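You operate a simulated robot arm through the tools that you are given. There is no shell and no other tool. Be economical: measure what you need, move in short steps, check, and stop when the job is done.

The job below is to be done with a simulated robot arm. You get a single attempt, and the scene is never put back.

Task
Measure the blue bolt's head and file the bolt in the cell of its size.
Fine: stand it on the gauge's bed, close the slide on it, read, draw the slide back; the other bolts stay out.

The check looks at the end state, three seconds after you hand in, the way a careful person would. Anything else that was tipped, shoved, dropped, spilled or broken makes it a failure.

Robot
A 6-joint arm with a two-finger parallel gripper, fixed in place. Base frame: the origin is at the foot of the arm, x ahead of it, y to its left, z up. Readings come in m, rad, newtons and seconds.
With the tool pointing down near the work surface it reaches from about 0.46 to 0.88 m from the base axis. Its first joint turns from -2.007 to 2.007 rad. Payload 4.2 kg.
Tool frame: the origin (TCP) lies between the finger pads and is the grasp point; the fingertips stand 0.023 m ahead of it; z points along the fingers, y is the line along which they close. Largest opening 0.094 m; finger width 0.038, thickness 0.01; the body of the gripper, 0.054 by 0.096 m, starts 0.039 m behind the TCP.
Orientation is that of the tool frame in the base frame, as a unit quaternion [w, x, y, z]. With the fingers straight down and closing along the base's y, the tool's x points along the base's -x, its y along +y and its z along -z.

Tools
- The arm moves only by the tool move_arm. Its argument "series" is a list of rows, each a list of 7 numbers: the turn, a rotation vector about the base's x, y, z in units of 180 degrees (1.0 is 180 degrees), then the shift along the base's x, y, z in units of 150 mm (1.0 is 150 mm), then the opening in per cent of the stroke, from 0 (shut) to 100 (fully open). In form: [[ax, ay, az, tx, ty, tz, hand], ...]. A call has 1 to 10 rows; each row is the pose to reach, as a shift and turn from the pose commanded when the call began. A call with a number of a shift or a turn outside -1 to 1 is refused whole. Rows are played at 5 a second. More than 0.05 m and 0.15 rad between two rows, or a gripper value outside its range, and nothing of the call is played. Where a pose cannot be reached the arm comes as near as it can. A force on the tool above 40 N (or 10 N above the force at the start of the call, whichever is more), or a blocked arm, ends the call early, and 0.2 s more pass. Each finger travels about 0.108 m/s and halts on what it meets, pressing with about 26 N; the grip force reading is that of the motor and also rises with nothing between the fingers. The clock runs only during rows and for 0.2 s after the last one: add rows that repeat a pose to give the fingers time. The reply holds the time, the measured pose of the TCP, the force on the tool along the base axes, the opening and the grip force, in the units named above and with some noise, with the torque about the TCP (base axes, N m) and any sound that the robot's microphone picked up.
- Cameras (640 x 400 px; columns grow to the right, rows downward): "scene" is fixed at [0.4005, -0.6511, 1.367]; the picture's right is [0.99, -0.12, 0.00], its down [-0.11, -0.92, -0.38] and it looks along [0.05, 0.38, -0.92] (base axes); focal length 310 px, centre (320, 200). "wrist" rides on the gripper at [0.086, 0.016, -0.075] in the tool frame; the picture's right is [-0.18, 0.98, 0.00], its down [-0.58, -0.11, -0.81] and it looks along [-0.79, -0.15, 0.59] (tool axes); focal length 243 px, centre (320, 200). There is no depth. A picture from a camera that has moved, and an enlarged one, comes with that camera's place and axes in the base frame and with its lens.
- capture(camera): a new picture of that camera. It takes no simulated time.
- raise_lower(by): slides the trunk up (or, below 0, down) by that many m; the arm rides with it, the base frame stays. It gives what a move gives, with no picture.
- zoom(camera, box): a new picture of the part [left, top, right, bottom] of that camera's present view, enlarged. It takes no simulated time.
- finish_job(): hands the job in; it is judged then, once.

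Go step by step. Nothing tells you positions but the pictures and the camera data: compare them with the known pose of the tool, close in by small moves and look again before you grip or let go. The budget is 120 turns and 76 pictures, counting those below and the enlarged ones. Unless the task says otherwise, let go and move clear before handing in, and close with one line.

The tools are called after "Request:" as name(argument=value, ...) on one line, values as JSON. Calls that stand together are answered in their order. move_arm: Moves the arm, as the interface text tells. Its arguments: {"type":"object","properties":{"series":{"type":"array","items":{"type":"array","items":{"type":"number"}}}},"required":["series"]} The other tools are called the same way: raise_lower (by) slides the trunk up or down; capture (camera) takes a picture; zoom (camera, box) takes an enlarged picture of a part of a camera's view; finish_job () hands the job in.

At the start:

```text
time_s: 0.0
eef_pos: [0.3503, -0.4905, 1.0474]
tool_rot: [0.0, 0.0, 1.0, 0.0]
ft_force: [-0.3, -0.4, -0.4]
torque: [-0.01, 0.02, -0.02]
gripper_width: 0.0939
grasp_force: 0.1
trunk travel left (down, up): [-0.7, 0.29]
```

scene: 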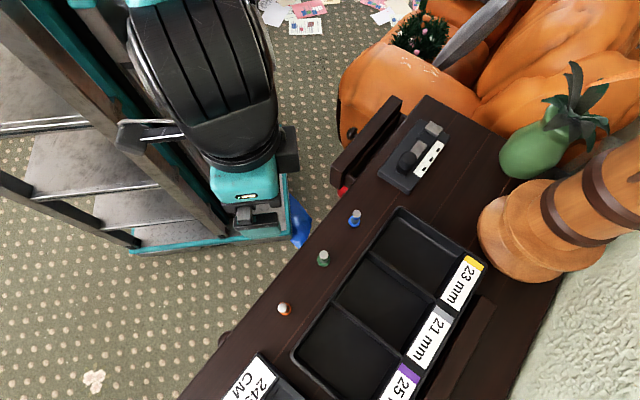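
wrist: 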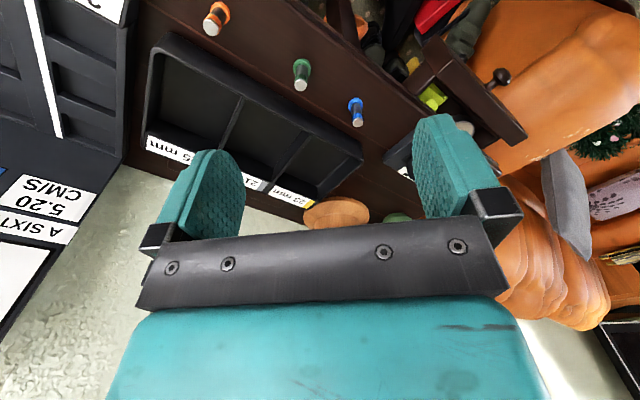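

I see a dresser top with a three-cell tray (23, 21, 25 mm), three bolts (blue, green, orange) standing in front of it, and a gauge at the far end. I'll zoom in first to measure.

Request:
zoom(camera="scene", box=[330, 90, 490, 240])

Request:
zoom(camera="scene", box=[260, 190, 500, 400])

```text
2.67 times, centred on (410, 165) of scene
camera zoom: at [0.4005, -0.6511, 1.367], right [0.99, -0.12, 0.0], down [-0.11, -0.92, -0.38], along [0.05, 0.38, -0.92], focal length 828 px, centre (80, 293)
```

zoom: 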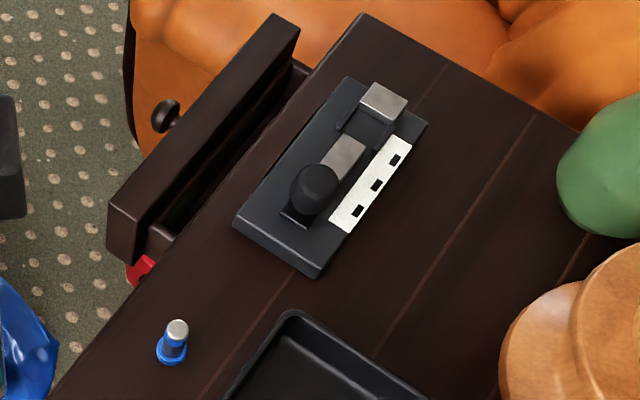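

```text
1.90 times, centred on (380, 295) of scene
camera zoom: at [0.4005, -0.6511, 1.367], right [0.99, -0.12, 0.0], down [-0.11, -0.92, -0.38], along [0.05, 0.38, -0.92], focal length 591 px, centre (206, 19)
```

zoom: 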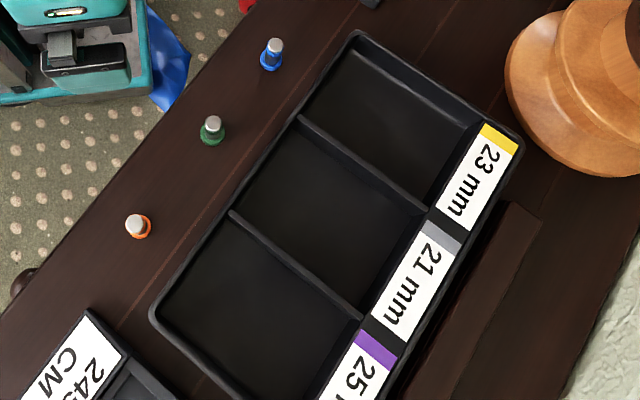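

The blue bolt stands at about (0.497, -0.46) and the surface is at z≈0.757. The gauge lies at about 45° around (0.655, -0.32). I'll lower the trunk a little, move above the blue bolt with a 45° yaw, and look closer.

Request:
raise_lower(by=-0.1)

Request:
move_arm(series=[[0, 0, 0.04, 0.16, 0.033, 0, 100], [0, 0, 0.08, 0.32, 0.067, 0, 100], [0, 0, 0.125, 0.48, 0.1, 0, 100], [0, 0, 0.165, 0.64, 0.133, 0, 100], [0, 0, 0.21, 0.8, 0.167, 0, 100], [0, 0, 0.25, 0.96, 0.2, 0, 100]])

Request:
capture(camera="wrist")

```text
time_s: 1.3
eef_pos: [0.3511, -0.4907, 0.9487]
tool_rot: [0.0, -0.001, 1.0, 0.0]
ft_force: [0.3, 0.0, -0.6]
torque: [0.01, 0.0, 0.01]
gripper_width: 0.094
grasp_force: 0.1
trunk travel left (down, up): [-0.6, 0.39]
```

```text
time_s: 2.7
eef_pos: [0.4957, -0.4631, 0.9476]
tool_rot: [0.0, -0.383, 0.924, 0.001]
ft_force: [-0.2, 1.0, 0.3]
torque: [0.04, -0.01, 0.04]
gripper_width: 0.0938
grasp_force: 0.0
trunk travel left (down, up): [-0.6, 0.39]
```

```text
71 pictures are left
camera wrist: at [0.4245, -0.5126, 1.0225], right [-0.57, 0.82, 0.0], down [0.49, 0.33, 0.81], along [0.66, 0.46, -0.59], focal length 243 px, centre (320, 200)
```

wrist: 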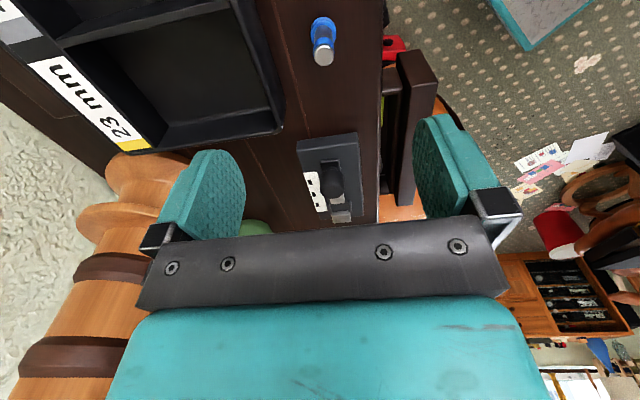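

The camera now looks along the gauge axis, with the bolt near the picture's centre line. I'll zoom in on the bolt and on the gauge.

Request:
zoom(camera="wrist", box=[290, 0, 354, 80])

Request:
zoom(camera="wrist", box=[280, 120, 400, 230])

```text
5.00 times, centred on (322, 40) of wrist
camera zoom: at [0.4245, -0.5126, 1.0225], right [-0.57, 0.82, 0.0], down [0.49, 0.33, 0.81], along [0.66, 0.46, -0.59], focal length 1213 px, centre (310, 1000)
```

zoom: 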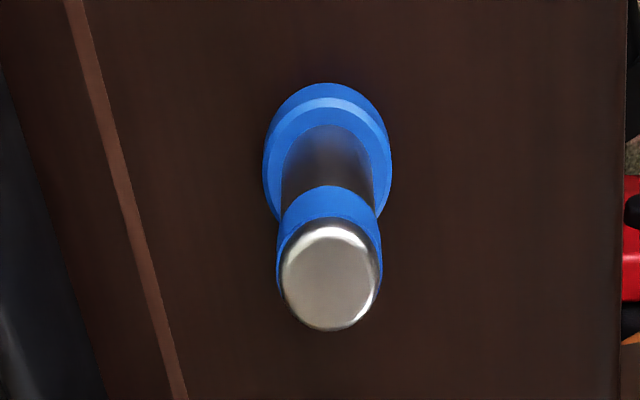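

```text
3.64 times, centred on (340, 175) of wrist
camera zoom: at [0.4245, -0.5126, 1.0225], right [-0.57, 0.82, 0.0], down [0.49, 0.33, 0.81], along [0.66, 0.46, -0.59], focal length 882 px, centre (247, 291)
```

zoom: 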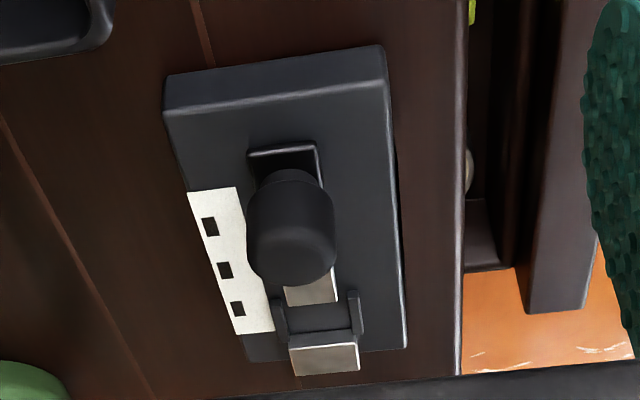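

The bolt stands head down at about (0.495, -0.458), roughly 55 mm tall with a shank of about 16 mm. Before grasping it I'll move over the gauge for a good look.

Request:
move_arm(series=[[0, 0, 0, 0.2, 0.18, 0, 100], [0, 0, 0, 0.4, 0.36, 0, 100], [0, 0, 0, 0.6, 0.54, 0, 100], [0, 0, 0, 0.75, 0.7, 0, 100], [0, 0, 0, 0.75, 0.7, 0, 100]])

Request:
capture(camera="wrist")

```text
time_s: 3.9
eef_pos: [0.6096, -0.3547, 0.9505]
tool_rot: [0.001, -0.383, 0.924, 0.0]
ft_force: [-0.3, 0.1, 0.5]
torque: [0.0, 0.02, 0.0]
gripper_width: 0.094
grasp_force: 0.1
trunk travel left (down, up): [-0.6, 0.39]
```

```text
68 pictures are left
camera wrist: at [0.537, -0.405, 1.0247], right [-0.57, 0.82, 0.0], down [0.49, 0.33, 0.81], along [0.67, 0.46, -0.59], focal length 243 px, centre (320, 200)
```

wrist: 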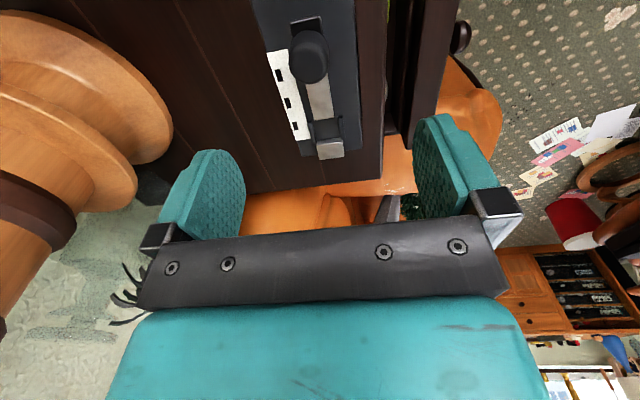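

The gauge is in clear view now. I'll zoom in on it.

Request:
zoom(camera="wrist", box=[240, 0, 400, 100])

Request:
zoom(camera="wrist", box=[256, 64, 384, 168])

Request:
zoom(camera="scene", box=[374, 105, 464, 200])

```text
4.00 times, centred on (320, 50) of wrist
camera zoom: at [0.537, -0.405, 1.0247], right [-0.57, 0.82, 0.0], down [0.49, 0.33, 0.81], along [0.67, 0.46, -0.59], focal length 970 px, centre (320, 800)
```

zoom: 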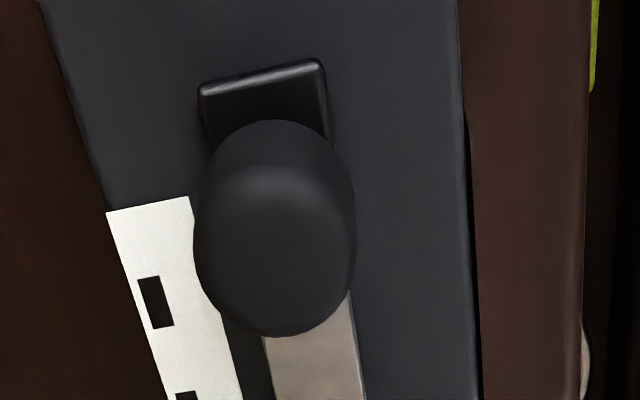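

```text
3.85 times, centred on (320, 116) of wrist
camera zoom: at [0.537, -0.405, 1.0247], right [-0.57, 0.82, 0.0], down [0.49, 0.33, 0.81], along [0.67, 0.46, -0.59], focal length 933 px, centre (320, 523)
```

zoom: 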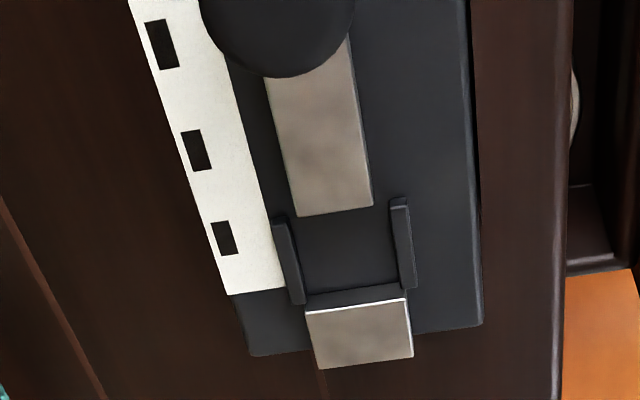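

```text
4.21 times, centred on (419, 152) of scene
camera zoom: at [0.4005, -0.6511, 1.367], right [0.99, -0.12, 0.0], down [-0.11, -0.92, -0.38], along [0.05, 0.38, -0.92], focal length 1307 px, centre (-97, 400)
```

zoom: 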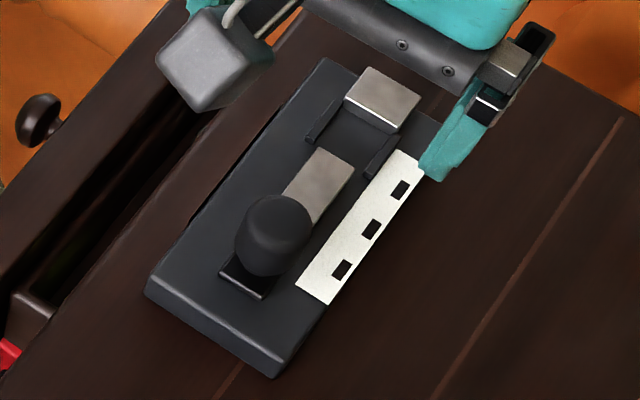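

The fixed jaw's front edge is at about (0.692, -0.285), the slide's end is about 35 mm short of it, and the jaw tops are at z≈0.80. Now I'll go back over the blue bolt, half close the hand so it clears the tray, and come down partway.

Request:
move_arm(series=[[0, 0, 0, -0.2, -0.18, 0, 50], [0, 0, 0, -0.4, -0.36, 0, 50], [0, 0, 0, -0.6, -0.54, 0, 50], [0, 0, 0, -0.77, -0.695, 0, 50], [0, 0, 0, -0.77, -0.695, -0.2, 50], [0, 0, 0, -0.77, -0.695, -0.45, 50], [0, 0, 0, -0.77, -0.695, -0.45, 50]])

Request:
capture(camera="wrist")

Request:
zoom(camera="scene", box=[300, 160, 420, 240])

```text
time_s: 5.5
eef_pos: [0.4948, -0.4646, 0.8805]
tool_rot: [0.0, -0.383, 0.924, 0.0]
ft_force: [-0.3, 0.4, 0.4]
torque: [0.01, 0.01, 0.02]
gripper_width: 0.047
grasp_force: 0.2
trunk travel left (down, up): [-0.6, 0.39]
```

```text
64 pictures are left
camera wrist: at [0.4235, -0.5145, 0.9551], right [-0.57, 0.82, 0.0], down [0.49, 0.33, 0.81], along [0.67, 0.46, -0.59], focal length 243 px, centre (320, 200)
```

wrist: 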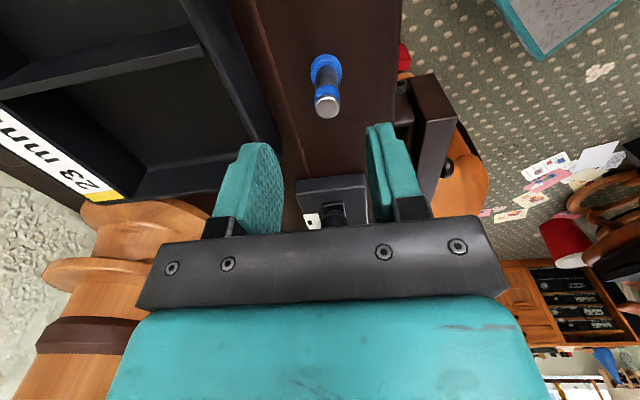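

```text
5.00 times, centred on (360, 200) of scene
camera zoom: at [0.4005, -0.6511, 1.367], right [0.99, -0.12, 0.0], down [-0.11, -0.92, -0.38], along [0.05, 0.38, -0.92], focal length 1552 px, centre (120, 200)
```

zoom: 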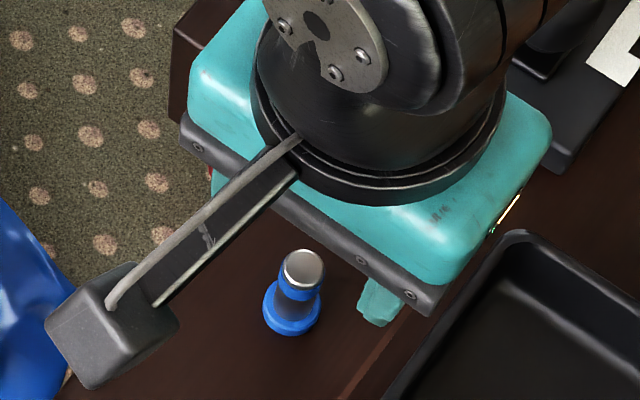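

The two views put the bolt at (0.4913, -0.4615), with its top at z≈0.823 and the table at about 0.769. I'll lower around the upper shank and check before gripping.

Request:
move_arm(series=[[0, 0, 0, -0.027, 0.023, 0, 50], [0, 0, 0, -0.027, 0.023, -0.15, 50], [0, 0, 0, -0.027, 0.023, -0.3, 50], [0, 0, 0, -0.027, 0.023, -0.44, 50], [0, 0, 0, -0.027, 0.023, -0.44, 50]])

Request:
capture(camera="wrist")

Request:
zoom(camera="scene", box=[300, 160, 420, 240])

```text
time_s: 6.7
eef_pos: [0.4889, -0.4611, 0.8157]
tool_rot: [-0.001, -0.384, 0.923, 0.0]
ft_force: [0.6, -0.4, 0.7]
torque: [-0.03, 0.0, 0.0]
gripper_width: 0.0469
grasp_force: 0.0
trunk travel left (down, up): [-0.6, 0.39]
```

```text
62 pictures are left
camera wrist: at [0.4181, -0.5111, 0.8902], right [-0.57, 0.82, 0.0], down [0.49, 0.33, 0.81], along [0.66, 0.46, -0.59], focal length 243 px, centre (320, 200)
```

wrist: 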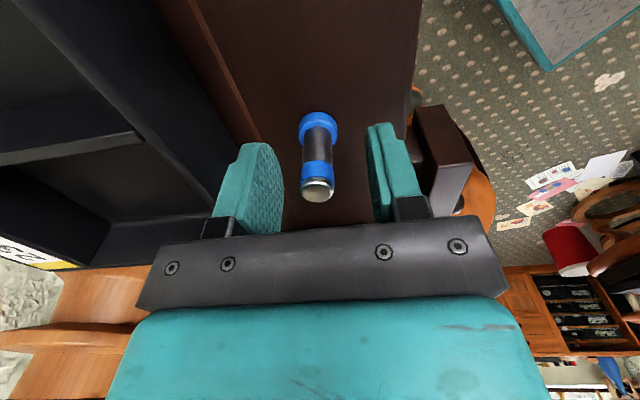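

```text
5.00 times, centred on (360, 200) of scene
camera zoom: at [0.4005, -0.6511, 1.367], right [0.99, -0.12, 0.0], down [-0.11, -0.92, -0.38], along [0.05, 0.38, -0.92], focal length 1552 px, centre (120, 200)
```

zoom: 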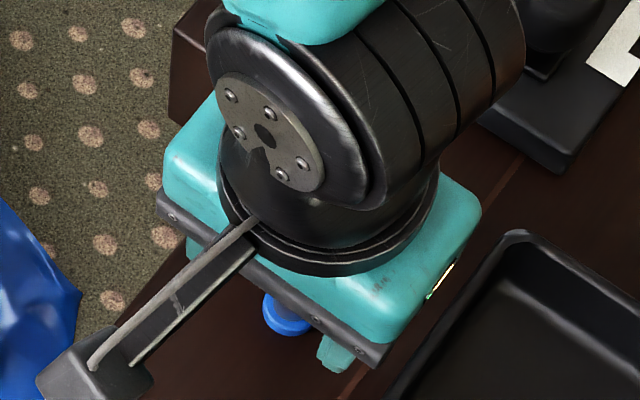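

The bolt is centred between the pads, so I'll grip it.

Request:
move_arm(series=[[0, 0, 0, 0, 0, 0, 25], [0, 0, 0, 0, 0, 0, 12], [0, 0, 0, 0, 0, 0, 12], [0, 0, 0, 0, 0, 0, 12]])

```text
time_s: 7.7
eef_pos: [0.4905, -0.4611, 0.8156]
tool_rot: [0.0, -0.383, 0.924, 0.0]
ft_force: [0.3, -0.3, 1.4]
torque: [-0.01, -0.07, -0.02]
gripper_width: 0.0155
grasp_force: 25.4
trunk travel left (down, up): [-0.6, 0.39]
```

I have the bolt, 15.5 mm wide at the shank. I'll lift it and carry it over the gauge bed, staying high.

Request:
move_arm(series=[[0, 0, 0, 0, 0, 0.12, 10], [0, 0, 0, 0, 0, 0.4, 10], [0, 0, 0, 0, 0, 0.7, 10], [0, 0, 0, 0.2, 0.18, 0.7, 10], [0, 0, 0, 0.4, 0.36, 0.7, 10], [0, 0, 0, 0.6, 0.54, 0.7, 10], [0, 0, 0, 0.8, 0.72, 0.7, 10], [0, 0, 0, 0.92, 0.85, 0.7, 10], [0, 0, 0, 0.92, 0.85, 0.7, 10]])

Request:
capture(camera="wrist")

```text
time_s: 9.7
eef_pos: [0.6247, -0.3273, 0.922]
tool_rot: [0.0, -0.383, 0.924, 0.0]
ft_force: [-0.3, -0.7, 0.0]
torque: [0.02, 0.0, 0.01]
gripper_width: 0.015
grasp_force: 26.2
trunk travel left (down, up): [-0.6, 0.39]
```

```text
60 pictures are left
camera wrist: at [0.5525, -0.3777, 0.9969], right [-0.57, 0.82, 0.0], down [0.49, 0.33, 0.81], along [0.66, 0.46, -0.59], focal length 243 px, centre (320, 200)
```

wrist: 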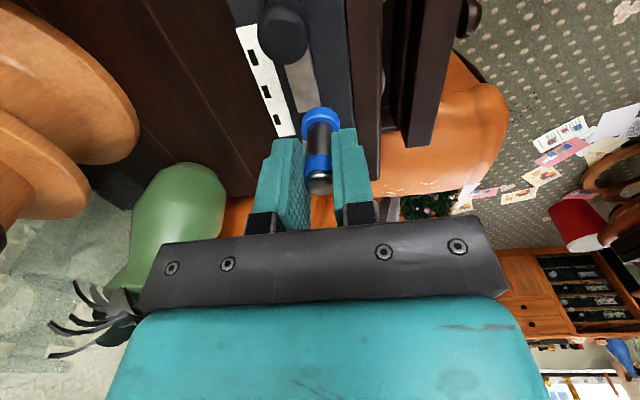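

The bolt is held upright. I'll move over the estimated bed centre (0.680, -0.297) and stop about 15 mm above the jaws to check alignment.

Request:
move_arm(series=[[0, 0, 0, 0.18, 0.1, 0, 10], [0, 0, 0, 0.369, 0.202, 0, 10], [0, 0, 0, 0.369, 0.202, -0.2, 10], [0, 0, 0, 0.369, 0.202, -0.4, 10], [0, 0, 0, 0.369, 0.202, -0.4, 10]])

Request:
zoom(camera="wrist", box=[240, 60, 400, 200])

Request:
zoom(camera="scene", box=[360, 90, 480, 200])

```text
time_s: 10.9
eef_pos: [0.6817, -0.2977, 0.8581]
tool_rot: [-0.001, -0.384, 0.923, 0.0]
ft_force: [-1.2, 0.2, -0.4]
torque: [0.01, -0.01, 0.0]
gripper_width: 0.0154
grasp_force: 26.3
trunk travel left (down, up): [-0.6, 0.39]
```

```text
2.86 times, centred on (320, 130) of wrist
camera zoom: at [0.6096, -0.3484, 0.9329], right [-0.57, 0.82, 0.0], down [0.49, 0.33, 0.81], along [0.66, 0.46, -0.59], focal length 693 px, centre (320, 400)
```

zoom: 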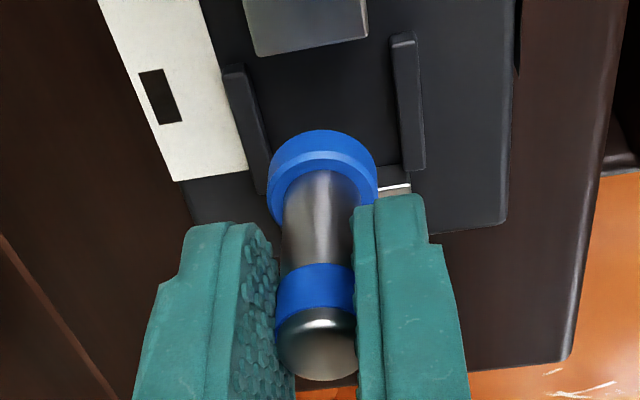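

```text
3.64 times, centred on (420, 145) of scene
camera zoom: at [0.4005, -0.6511, 1.367], right [0.99, -0.12, 0.0], down [-0.11, -0.92, -0.38], along [0.05, 0.38, -0.92], focal length 1128 px, centre (-44, 400)
```

zoom: 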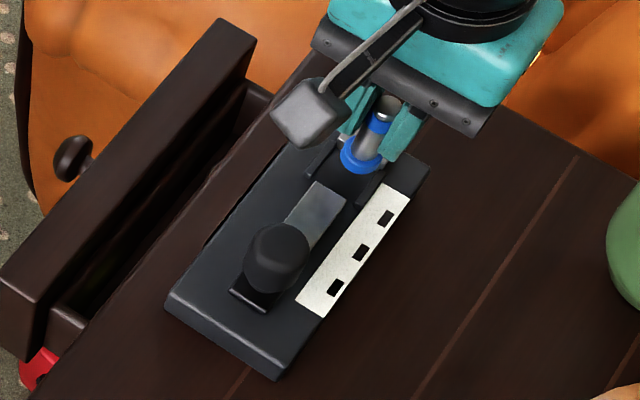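

Against the jaws and rails the bolt is about 2 mm off towards SE, and its height looks fine. I'll correct that and lower 16 mm.

Request:
move_arm(series=[[0, 0, 0, -0.012, 0.005, 0, 10], [0, 0, 0, -0.012, 0.005, -0.05, 10], [0, 0, 0, -0.012, 0.005, -0.107, 10], [0, 0, 0, -0.012, 0.005, -0.107, 10]])

Request:
zoom(camera="wrist", box=[240, 60, 400, 200])

Request:
zoom(camera="scene", box=[380, 110, 450, 160])

```text
time_s: 11.9
eef_pos: [0.6788, -0.2979, 0.8465]
tool_rot: [0.002, -0.383, 0.924, -0.002]
ft_force: [2.1, -2.1, 21.1]
torque: [0.07, -0.33, -0.04]
gripper_width: 0.0154
grasp_force: 25.8
trunk travel left (down, up): [-0.6, 0.39]
```

```text
2.86 times, centred on (320, 130) of wrist
camera zoom: at [0.6069, -0.3479, 0.9204], right [-0.57, 0.82, 0.0], down [0.48, 0.34, 0.81], along [0.67, 0.45, -0.59], focal length 693 px, centre (320, 400)
```

zoom: 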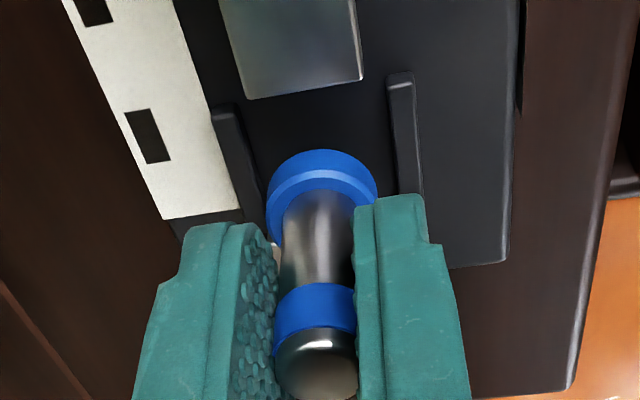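

```text
8.00 times, centred on (415, 135) of scene
camera zoom: at [0.4005, -0.6511, 1.367], right [0.99, -0.12, 0.0], down [-0.11, -0.92, -0.38], along [0.05, 0.38, -0.92], focal length 2482 px, centre (-440, 720)
```

zoom: 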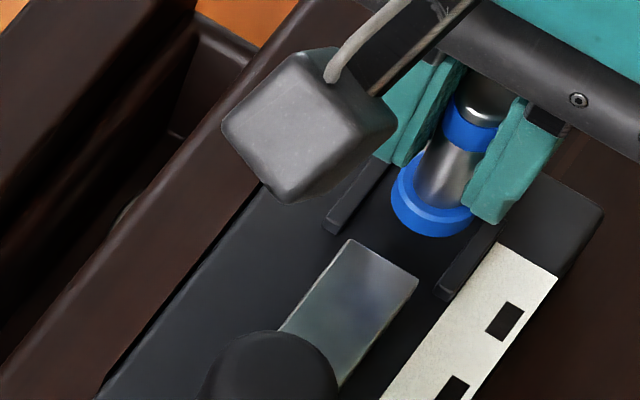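

It touched at z=0.8465, and the torque shows contact on the fixed-jaw side, so the head is resting on the jaw's edge. I'll lift, shift back 4 mm along the axis, and look.

Request:
move_arm(series=[[0, 0, 0, 0, 0, 0.1, 10], [0, 0, 0, -0.019, -0.019, 0.1, 10], [0, 0, 0, -0.019, -0.019, 0.1, 10]])

Request:
zoom(camera="wrist", box=[260, 70, 380, 190])

Request:
zoom(camera="scene", box=[380, 110, 450, 160])

```text
time_s: 12.7
eef_pos: [0.6762, -0.3008, 0.8589]
tool_rot: [-0.001, -0.384, 0.923, 0.001]
ft_force: [0.2, -0.6, -0.3]
torque: [-0.02, -0.03, 0.01]
gripper_width: 0.0153
grasp_force: 26.0
trunk travel left (down, up): [-0.6, 0.39]
```

```text
3.33 times, centred on (320, 130) of wrist
camera zoom: at [0.6041, -0.3515, 0.9325], right [-0.57, 0.82, 0.0], down [0.49, 0.33, 0.81], along [0.66, 0.46, -0.59], focal length 809 px, centre (320, 433)
```

zoom: 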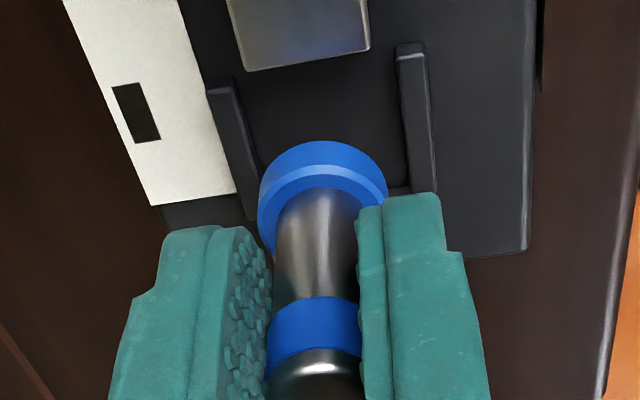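

```text
8.00 times, centred on (415, 135) of scene
camera zoom: at [0.4005, -0.6511, 1.367], right [0.99, -0.12, 0.0], down [-0.11, -0.92, -0.38], along [0.05, 0.38, -0.92], focal length 2482 px, centre (-440, 720)
```

zoom: 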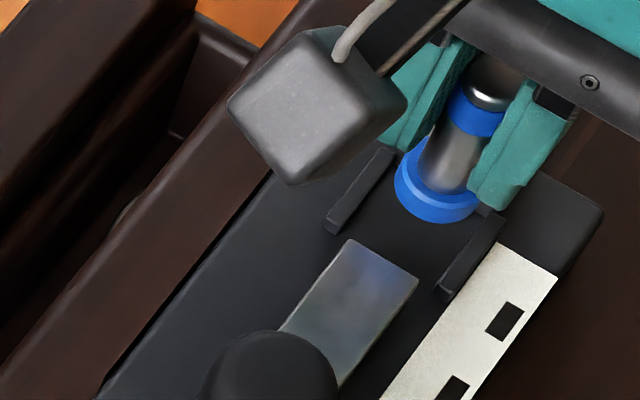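

By the scene view the head should now come down centred between the slide and the fixed jaw. I'll lower it in small steps.

Request:
move_arm(series=[[0, 0, 0, -0.004, 0.004, -0.05, 10], [0, 0, 0, -0.004, 0.004, -0.09, 10], [0, 0, 0, -0.004, 0.004, -0.1, 10], [0, 0, 0, -0.004, 0.004, -0.11, 10], [0, 0, 0, -0.004, 0.004, -0.11, 10]])

Request:
zoom(camera="scene", box=[380, 110, 450, 160])

```text
time_s: 13.9
eef_pos: [0.6772, -0.2983, 0.8414]
tool_rot: [0.0, -0.383, 0.924, 0.0]
ft_force: [0.0, -0.9, -0.6]
torque: [-0.05, -0.03, -0.01]
gripper_width: 0.0153
grasp_force: 25.8
trunk travel left (down, up): [-0.6, 0.39]
```

```text
8.00 times, centred on (415, 135) of scene
camera zoom: at [0.4005, -0.6511, 1.367], right [0.99, -0.12, 0.0], down [-0.11, -0.92, -0.38], along [0.05, 0.38, -0.92], focal length 2482 px, centre (-440, 720)
```

zoom: 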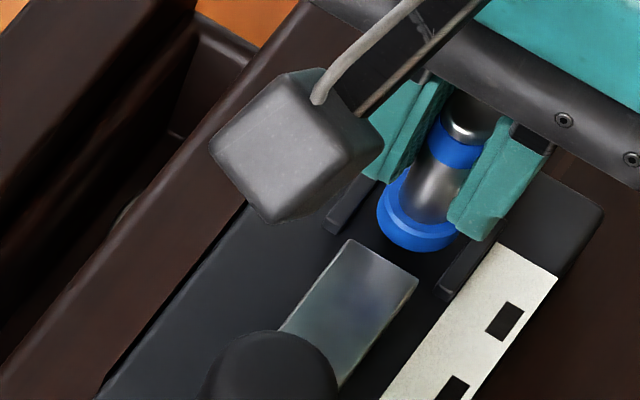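

It is below the former contact height with no force, so the head is now between the jaws. I'll keep lowering gently.

Request:
move_arm(series=[[0, 0, 0, 0, 0, -0.013, 10], [0, 0, 0, 0, 0, -0.026, 10], [0, 0, 0, 0, 0, -0.026, 10]])

```text
time_s: 14.7
eef_pos: [0.6748, -0.3002, 0.8382]
tool_rot: [0.0, -0.384, 0.924, 0.001]
ft_force: [1.2, 0.3, 2.9]
torque: [0.01, -0.02, 0.01]
gripper_width: 0.0151
grasp_force: 26.0
trunk travel left (down, up): [-0.6, 0.39]
```

Request:
move_arm(series=[[0, 0, 0, 0, 0, -0.012, 10], [0, 0, 0, 0, 0, -0.012, 10]])

```text
time_s: 15.3
eef_pos: [0.6758, -0.2993, 0.8378]
tool_rot: [0.002, -0.383, 0.924, -0.002]
ft_force: [-0.7, -1.3, 19.2]
torque: [-0.21, 0.13, 0.04]
gripper_width: 0.0152
grasp_force: 26.0
trunk travel left (down, up): [-0.6, 0.39]
```

There is contact 9 mm below the jaw tops, which fits the bed. I'll check the view before releasing.

Request:
zoom(camera="wrist", box=[260, 70, 380, 190])

Request:
zoom(camera="scene", box=[380, 110, 450, 160])

```text
3.33 times, centred on (320, 130) of wrist
camera zoom: at [0.6038, -0.35, 0.9122], right [-0.56, 0.83, 0.0], down [0.49, 0.34, 0.81], along [0.67, 0.45, -0.59], focal length 809 px, centre (320, 433)
```

zoom: 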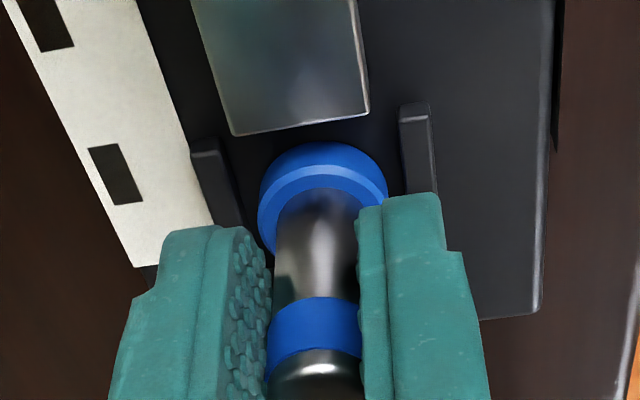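

```text
8.00 times, centred on (415, 135) of scene
camera zoom: at [0.4005, -0.6511, 1.367], right [0.99, -0.12, 0.0], down [-0.11, -0.92, -0.38], along [0.05, 0.38, -0.92], focal length 2482 px, centre (-440, 720)
```

zoom: 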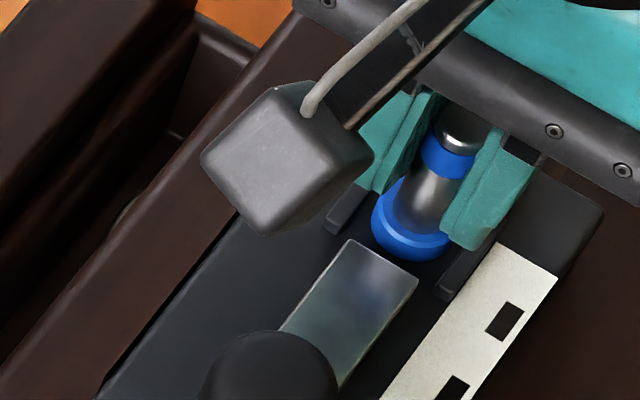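

The head sits on the bed between the rails, clear of the slide. I'll ease the pressure, open and rise.

Request:
move_arm(series=[[0, 0, 0, 0, 0, 0.01, 10], [0, 0, 0, 0, 0, 0.01, 18], [0, 0, 0, 0, 0, 0.01, 30], [0, 0, 0, 0, 0, 0.01, 50], [0, 0, 0, 0, 0, 0.01, 50], [0, 0, 0, 0, 0, 0.2, 50], [0, 0, 0, 0, 0, 0.45, 50], [0, 0, 0, 0, 0, 0.7, 50], [0, 0, 0, 0, 0, 0.7, 50]])

Request:
capture(camera="wrist")

Request:
zoom(camera="scene", box=[360, 100, 460, 170])

```text
time_s: 17.3
eef_pos: [0.6746, -0.2996, 0.9419]
tool_rot: [0.0, -0.382, 0.924, 0.0]
ft_force: [-0.6, 0.3, -0.3]
torque: [0.03, 0.02, 0.01]
gripper_width: 0.0472
grasp_force: 0.1
trunk travel left (down, up): [-0.6, 0.39]
```

```text
50 pictures are left
camera wrist: at [0.6019, -0.3506, 1.0171], right [-0.57, 0.82, 0.0], down [0.49, 0.33, 0.81], along [0.66, 0.46, -0.59], focal length 243 px, centre (320, 200)
```

wrist: 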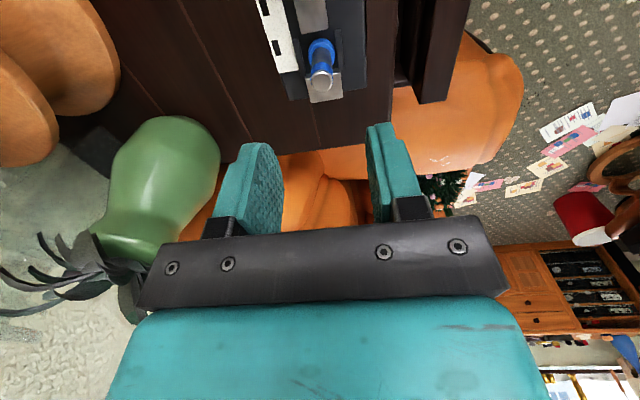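

```text
5.71 times, centred on (410, 135) of scene
camera zoom: at [0.4005, -0.6511, 1.367], right [0.99, -0.12, 0.0], down [-0.11, -0.92, -0.38], along [0.05, 0.38, -0.92], focal length 1773 px, centre (-194, 571)
```

zoom: 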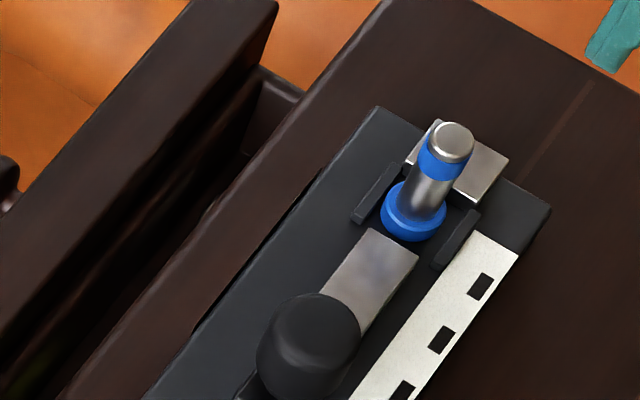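

The bolt stands upright on the bed. Next is the slide's knob, about 35 mm wide near (0.618, -0.360). I'll hover above it and verify.

Request:
move_arm(series=[[0, 0, 0, -0.12, -0.13, 0, 65], [0, 0, 0, -0.25, -0.27, 0, 65], [0, 0, 0, -0.38, -0.4, 0, 65], [0, 0, 0, -0.38, -0.4, -0.28, 65], [0, 0, 0, -0.38, -0.4, -0.28, 65]])

Request:
capture(camera="wrist")

```text
time_s: 18.5
eef_pos: [0.6163, -0.3602, 0.8998]
tool_rot: [0.0, -0.383, 0.924, 0.0]
ft_force: [-0.4, 0.3, -0.2]
torque: [-0.01, -0.02, -0.03]
gripper_width: 0.061
grasp_force: 0.0
trunk travel left (down, up): [-0.6, 0.39]
```

```text
48 pictures are left
camera wrist: at [0.5452, -0.4099, 0.9727], right [-0.57, 0.82, 0.0], down [0.49, 0.33, 0.81], along [0.67, 0.46, -0.59], focal length 243 px, centre (320, 200)
```

wrist: 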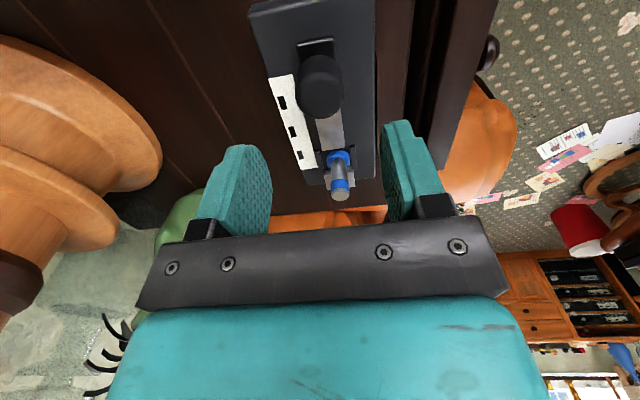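

The knob is centred at (0.618, -0.359) and about 31 mm wide. I'll descend around it and take a look.

Request:
move_arm(series=[[0, 0, 0, 0.01, 0.01, -0.15, 65], [0, 0, 0, 0.01, 0.01, -0.3, 65], [0, 0, 0, 0.01, 0.01, -0.42, 65], [0, 0, 0, 0.01, 0.01, -0.49, 65], [0, 0, 0, 0.01, 0.01, -0.49, 65]])

Request:
capture(camera="wrist")

```text
time_s: 19.7
eef_pos: [0.6202, -0.3582, 0.8234]
tool_rot: [0.0, -0.384, 0.923, -0.001]
ft_force: [-0.9, -1.0, -0.4]
torque: [-0.01, 0.01, 0.01]
gripper_width: 0.0609
grasp_force: 0.0
trunk travel left (down, up): [-0.6, 0.39]
```

```text
47 pictures are left
camera wrist: at [0.5481, -0.4092, 0.8992], right [-0.57, 0.82, 0.0], down [0.49, 0.33, 0.81], along [0.67, 0.46, -0.59], focal length 243 px, centre (320, 200)
```

wrist: 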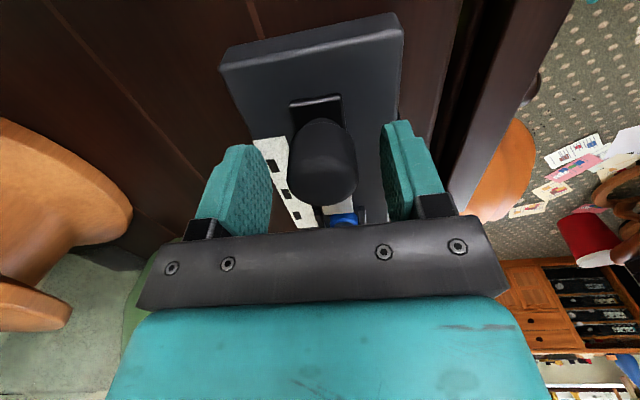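

The knob is well between the fingers, so I'll close on it.

Request:
move_arm(series=[[0, 0, 0, 0, 0, 0, 45], [0, 0, 0, 0, 0, 0, 30], [0, 0, 0, 0, 0, 0, 25], [0, 0, 0, 0, 0, 0, 25]])

```text
time_s: 20.7
eef_pos: [0.6204, -0.359, 0.8246]
tool_rot: [0.0, -0.384, 0.923, 0.0]
ft_force: [-4.8, 3.6, 0.0]
torque: [-0.1, -0.12, 0.28]
gripper_width: 0.0316
grasp_force: 25.8
trunk travel left (down, up): [-0.6, 0.39]
```

The knob is gripped. I'll push the slide forward in small steps while watching the force.

Request:
move_arm(series=[[0, 0, 0, 0.005, 0.013, 0, 25], [0, 0, 0, 0.015, 0.022, 0, 25], [0, 0, 0, 0.024, 0.031, 0, 25], [0, 0, 0, 0.024, 0.031, 0, 25]])

Request:
zoom(camera="scene", box=[360, 100, 460, 170])

```text
time_s: 21.7
eef_pos: [0.6235, -0.3542, 0.8242]
tool_rot: [0.0, -0.382, 0.924, 0.001]
ft_force: [-0.7, 0.0, -0.6]
torque: [-0.21, 0.25, 0.05]
gripper_width: 0.0316
grasp_force: 26.3
trunk travel left (down, up): [-0.6, 0.39]
```

```text
5.71 times, centred on (410, 135) of scene
camera zoom: at [0.4005, -0.6511, 1.367], right [0.99, -0.12, 0.0], down [-0.11, -0.92, -0.38], along [0.05, 0.38, -0.92], focal length 1773 px, centre (-194, 571)
```

zoom: 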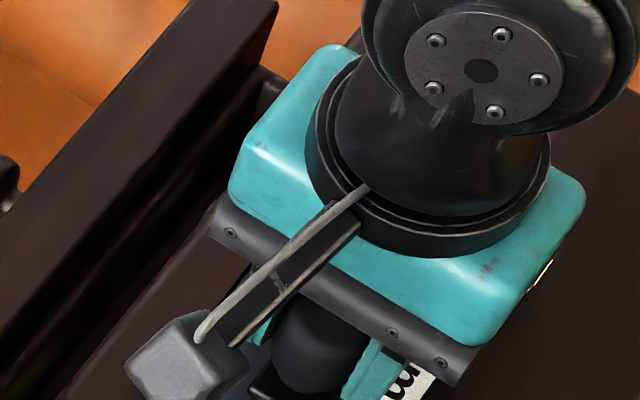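

The slide is moving with little force, and it looks as if figures are starting to appear on the scale. I'll go on.

Request:
move_arm(series=[[0, 0, 0, 0.01, 0.01, 0, 25], [0, 0, 0, 0.02, 0.02, 0, 25], [0, 0, 0, 0.02, 0.02, 0, 25]])

Request:
capture(camera="wrist")

```text
time_s: 22.5
eef_pos: [0.6264, -0.3514, 0.8252]
tool_rot: [0.0, -0.383, 0.924, 0.0]
ft_force: [-0.6, -1.1, 0.3]
torque: [-0.22, 0.02, 0.0]
gripper_width: 0.0317
grasp_force: 26.3
trunk travel left (down, up): [-0.6, 0.39]
```

```text
45 pictures are left
camera wrist: at [0.5548, -0.4018, 0.9005], right [-0.57, 0.82, 0.0], down [0.49, 0.33, 0.81], along [0.66, 0.46, -0.59], focal length 243 px, centre (320, 200)
```

wrist: 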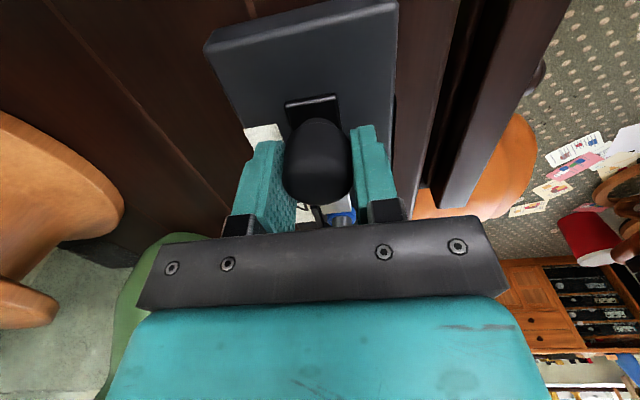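

I've gone about 10 mm with no resistance yet. I'll continue in 1 mm steps.

Request:
move_arm(series=[[0, 0, 0, 0.005, 0.005, 0, 25], [0, 0, 0, 0.01, 0.01, 0, 25], [0, 0, 0, 0.01, 0.01, 0, 25]])

```text
time_s: 23.3
eef_pos: [0.6279, -0.3502, 0.8257]
tool_rot: [0.001, -0.384, 0.923, -0.001]
ft_force: [-2.4, 0.0, 0.1]
torque: [0.08, -0.32, 0.14]
gripper_width: 0.0313
grasp_force: 25.9
trunk travel left (down, up): [-0.6, 0.39]
```

Request:
move_arm(series=[[0, 0, 0, 0.005, 0.005, 0, 25], [0, 0, 0, 0.01, 0.01, 0, 25], [0, 0, 0, 0.01, 0.01, 0, 25]])

Request:
zoom(camera="wrist", box=[260, 100, 380, 230])

```text
time_s: 24.1
eef_pos: [0.6299, -0.3493, 0.8264]
tool_rot: [0.0, -0.382, 0.924, 0.001]
ft_force: [-2.2, -3.5, 0.4]
torque: [0.02, -0.24, -0.13]
gripper_width: 0.0315
grasp_force: 26.0
trunk travel left (down, up): [-0.6, 0.39]
```

```text
3.08 times, centred on (320, 165) of wrist
camera zoom: at [0.5573, -0.3996, 0.9006], right [-0.56, 0.83, 0.0], down [0.49, 0.33, 0.81], along [0.67, 0.46, -0.59], focal length 746 px, centre (320, 308)
```

zoom: 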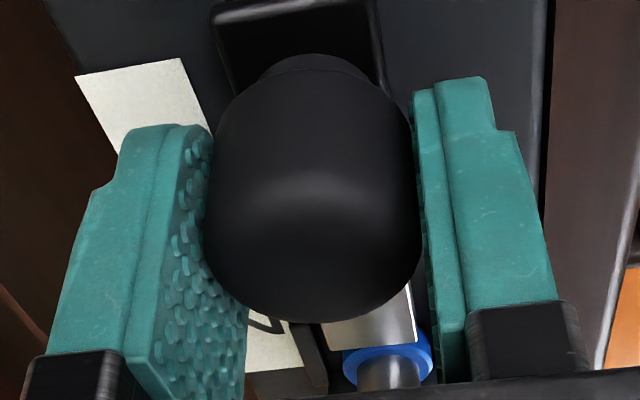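

Request:
move_arm(series=[[0, 0, 0, 0.005, 0.005, 0, 25], [0, 0, 0, 0.005, 0.005, 0, 25], [0, 0, 0, 0.005, 0.005, 0, 25]])

Request:
zoom(camera="scene", box=[360, 100, 460, 170])

```text
time_s: 24.9
eef_pos: [0.6311, -0.3474, 0.8264]
tool_rot: [0.0, -0.383, 0.924, -0.001]
ft_force: [-3.7, -2.8, 0.3]
torque: [-0.02, -0.42, -0.13]
gripper_width: 0.0313
grasp_force: 26.0
trunk travel left (down, up): [-0.6, 0.39]
```

```text
5.71 times, centred on (410, 135) of scene
camera zoom: at [0.4005, -0.6511, 1.367], right [0.99, -0.12, 0.0], down [-0.11, -0.92, -0.38], along [0.05, 0.38, -0.92], focal length 1773 px, centre (-194, 571)
```

zoom: 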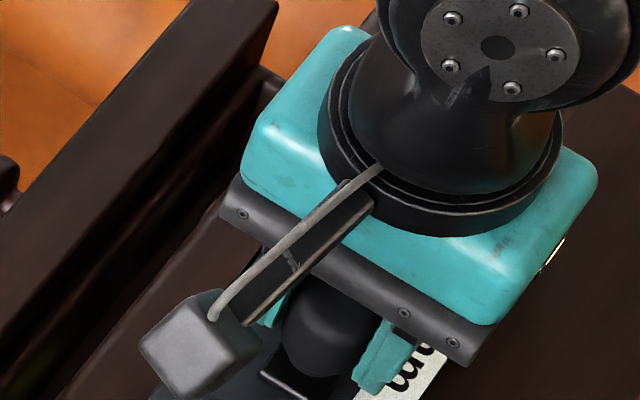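

Request:
move_arm(series=[[0, 0, 0, 0.005, 0.005, 0, 25], [0, 0, 0, 0.01, 0.01, 0, 25], [0, 0, 0, 0.01, 0.01, 0, 25]])

```text
time_s: 25.7
eef_pos: [0.6312, -0.3464, 0.8259]
tool_rot: [0.0, -0.383, 0.924, 0.001]
ft_force: [-2.2, -0.7, 0.3]
torque: [-0.06, -0.18, 0.05]
gripper_width: 0.0314
grasp_force: 25.7
trunk travel left (down, up): [-0.6, 0.39]
```

Request:
move_arm(series=[[0, 0, 0, 0.005, 0.005, 0, 25], [0, 0, 0, 0.01, 0.01, 0, 25], [0, 0, 0, 0.01, 0.01, 0, 25]])

Request:
zoom(camera="wrist", box=[260, 100, 380, 230])

```text
time_s: 26.5
eef_pos: [0.634, -0.3451, 0.8256]
tool_rot: [0.0, -0.383, 0.924, -0.001]
ft_force: [-0.7, -1.3, 0.2]
torque: [-0.15, -0.07, -0.04]
gripper_width: 0.0315
grasp_force: 26.1
trunk travel left (down, up): [-0.6, 0.39]
```

```text
3.08 times, centred on (320, 165) of wrist
camera zoom: at [0.5621, -0.395, 0.9006], right [-0.57, 0.82, 0.0], down [0.49, 0.33, 0.81], along [0.66, 0.46, -0.59], focal length 746 px, centre (320, 308)
```

zoom: 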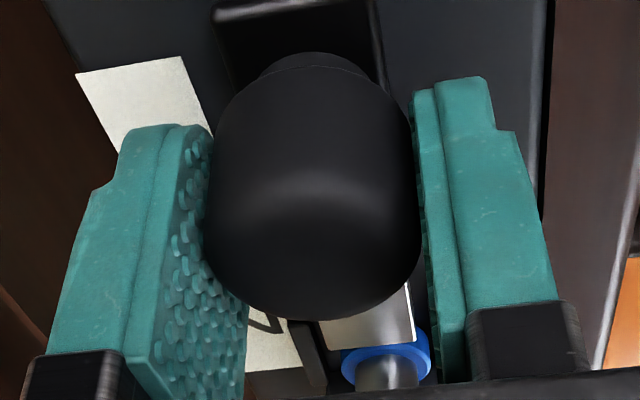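

Between those two pictures the rail, head and scale all kept their place relative to the hand. The whole gauge may be sliding, so I'll compare its near end in the scene view with the earlier picture.

Request:
zoom(camera="scene", box=[330, 90, 490, 240])

```text
2.67 times, centred on (410, 165) of scene
camera zoom: at [0.4005, -0.6511, 1.367], right [0.99, -0.12, 0.0], down [-0.11, -0.92, -0.38], along [0.05, 0.38, -0.92], focal length 828 px, centre (80, 293)
```

zoom: 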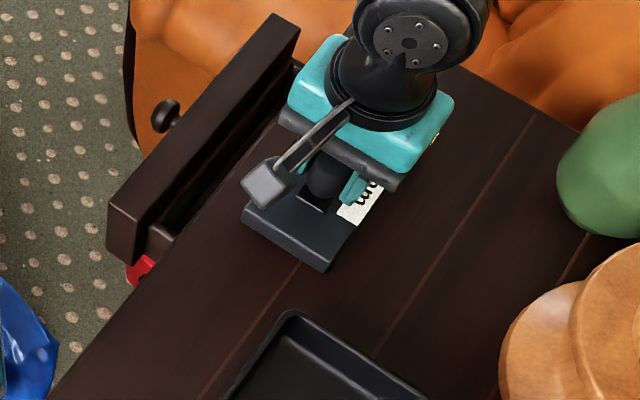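

The gauge did slide about 8 mm along the table once the bolt was pinched; I'll set that back afterwards. The slide is closed on the head now, so I'll release the knob, rise and read.

Request:
move_arm(series=[[0, 0, 0, 0, 0, 0, 40], [0, 0, 0, 0, 0, 0, 60], [0, 0, 0, 0, 0, 0, 65], [0, 0, 0, 0, 0, 0.2, 65], [0, 0, 0, 0, 0, 0.45, 65], [0, 0, 0, -0.1, -0.1, 0.7, 65], [0, 0, 0, -0.3, -0.3, 0.7, 65], [0, 0, 0, -0.45, -0.45, 0.7, 65], [0, 0, 0, -0.45, -0.45, 0.7, 65]])

Request:
zoom(camera="scene", box=[360, 100, 460, 190])

Request:
capture(camera="wrist")

```text
time_s: 28.5
eef_pos: [0.5663, -0.4119, 0.9319]
tool_rot: [0.0, -0.383, 0.924, 0.0]
ft_force: [0.8, 0.0, 0.2]
torque: [-0.03, -0.01, -0.01]
gripper_width: 0.0611
grasp_force: 0.0
trunk travel left (down, up): [-0.6, 0.39]
```

```text
4.44 times, centred on (410, 145) of scene
camera zoom: at [0.4005, -0.6511, 1.367], right [0.99, -0.12, 0.0], down [-0.11, -0.92, -0.38], along [0.05, 0.38, -0.92], focal length 1379 px, centre (-80, 444)
```

zoom: 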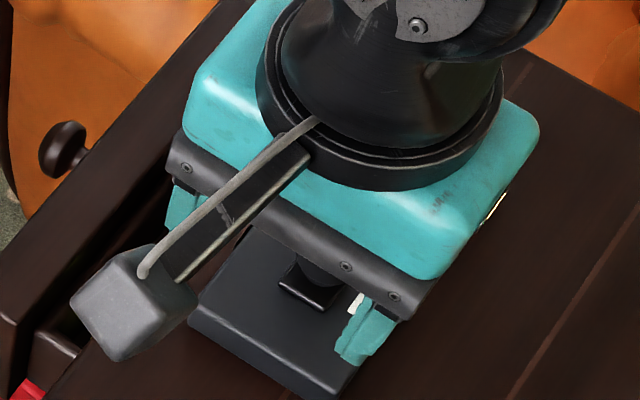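

```text
39 pictures are left
camera wrist: at [0.4946, -0.4628, 1.0061], right [-0.57, 0.82, 0.0], down [0.49, 0.33, 0.81], along [0.66, 0.46, -0.59], focal length 243 px, centre (320, 200)
```

wrist: 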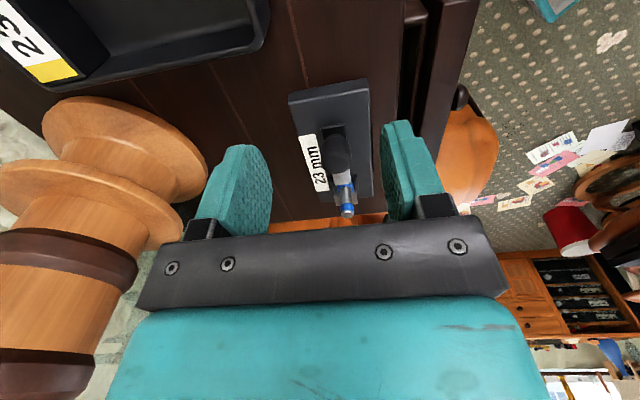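

The scale now shows writing, so I'll zoom in to read it.

Request:
zoom(camera="wrist", box=[280, 120, 380, 220])

```text
4.00 times, centred on (330, 170) of wrist
camera zoom: at [0.4946, -0.4628, 1.0061], right [-0.57, 0.82, 0.0], down [0.49, 0.33, 0.81], along [0.66, 0.46, -0.59], focal length 970 px, centre (280, 320)
```

zoom: 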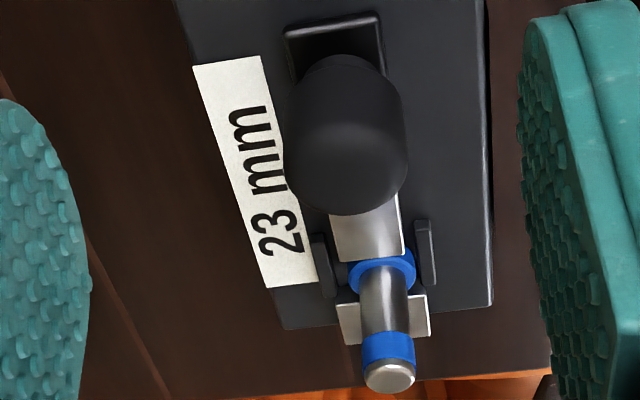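

It reads 23 mm. I'll go back to the knob, grip it and draw the slide back.

Request:
move_arm(series=[[0, 0, 0, 0.2, 0.2, 0, 65], [0, 0, 0, 0.35, 0.35, 0, 65], [0, 0, 0, 0.45, 0.45, 0, 65], [0, 0, 0, 0.45, 0.45, -0.3, 65], [0, 0, 0, 0.45, 0.45, -0.55, 65], [0, 0, 0, 0.45, 0.45, -0.7, 65], [0, 0, 0, 0.45, 0.45, -0.7, 40], [0, 0, 0, 0.45, 0.45, -0.7, 25], [0, 0, 0, 0.45, 0.45, -0.7, 25], [0, 0, 0, 0.45, 0.45, -0.7, 25]])

```text
time_s: 30.7
eef_pos: [0.6357, -0.3463, 0.8277]
tool_rot: [-0.001, -0.383, 0.924, 0.001]
ft_force: [-2.7, 1.8, 0.0]
torque: [-0.13, -0.08, 0.14]
gripper_width: 0.0318
grasp_force: 25.9
trunk travel left (down, up): [-0.6, 0.39]
```

Request:
move_arm(series=[[0, 0, 0, -0.015, -0.015, 0, 25], [0, 0, 0, -0.03, -0.03, 0, 25], [0, 0, 0, -0.045, -0.045, 0, 25], [0, 0, 0, -0.057, -0.057, 0, 25], [0, 0, 0, -0.057, -0.057, 0, 25]])

Request:
zoom(camera="scene", box=[330, 90, 490, 240])

Request:
zoom(camera="wrist", box=[260, 100, 380, 230])

```text
time_s: 31.9
eef_pos: [0.6253, -0.3537, 0.8264]
tool_rot: [0.0, -0.383, 0.924, -0.001]
ft_force: [1.5, 0.7, 4.1]
torque: [0.42, 0.44, -0.06]
gripper_width: 0.0319
grasp_force: 25.9
trunk travel left (down, up): [-0.6, 0.39]
```

```text
2.67 times, centred on (410, 165) of scene
camera zoom: at [0.4005, -0.6511, 1.367], right [0.99, -0.12, 0.0], down [-0.11, -0.92, -0.38], along [0.05, 0.38, -0.92], focal length 828 px, centre (80, 293)
```

zoom: 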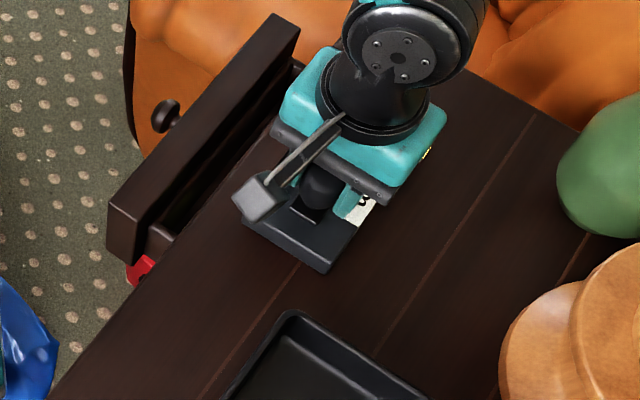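

```text
3.08 times, centred on (320, 165) of wrist
camera zoom: at [0.5542, -0.4046, 0.9006], right [-0.57, 0.82, 0.0], down [0.49, 0.34, 0.81], along [0.67, 0.46, -0.59], focal length 746 px, centre (320, 308)
```

zoom: 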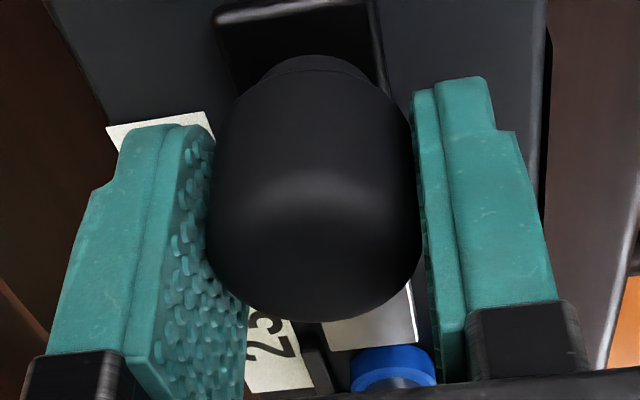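

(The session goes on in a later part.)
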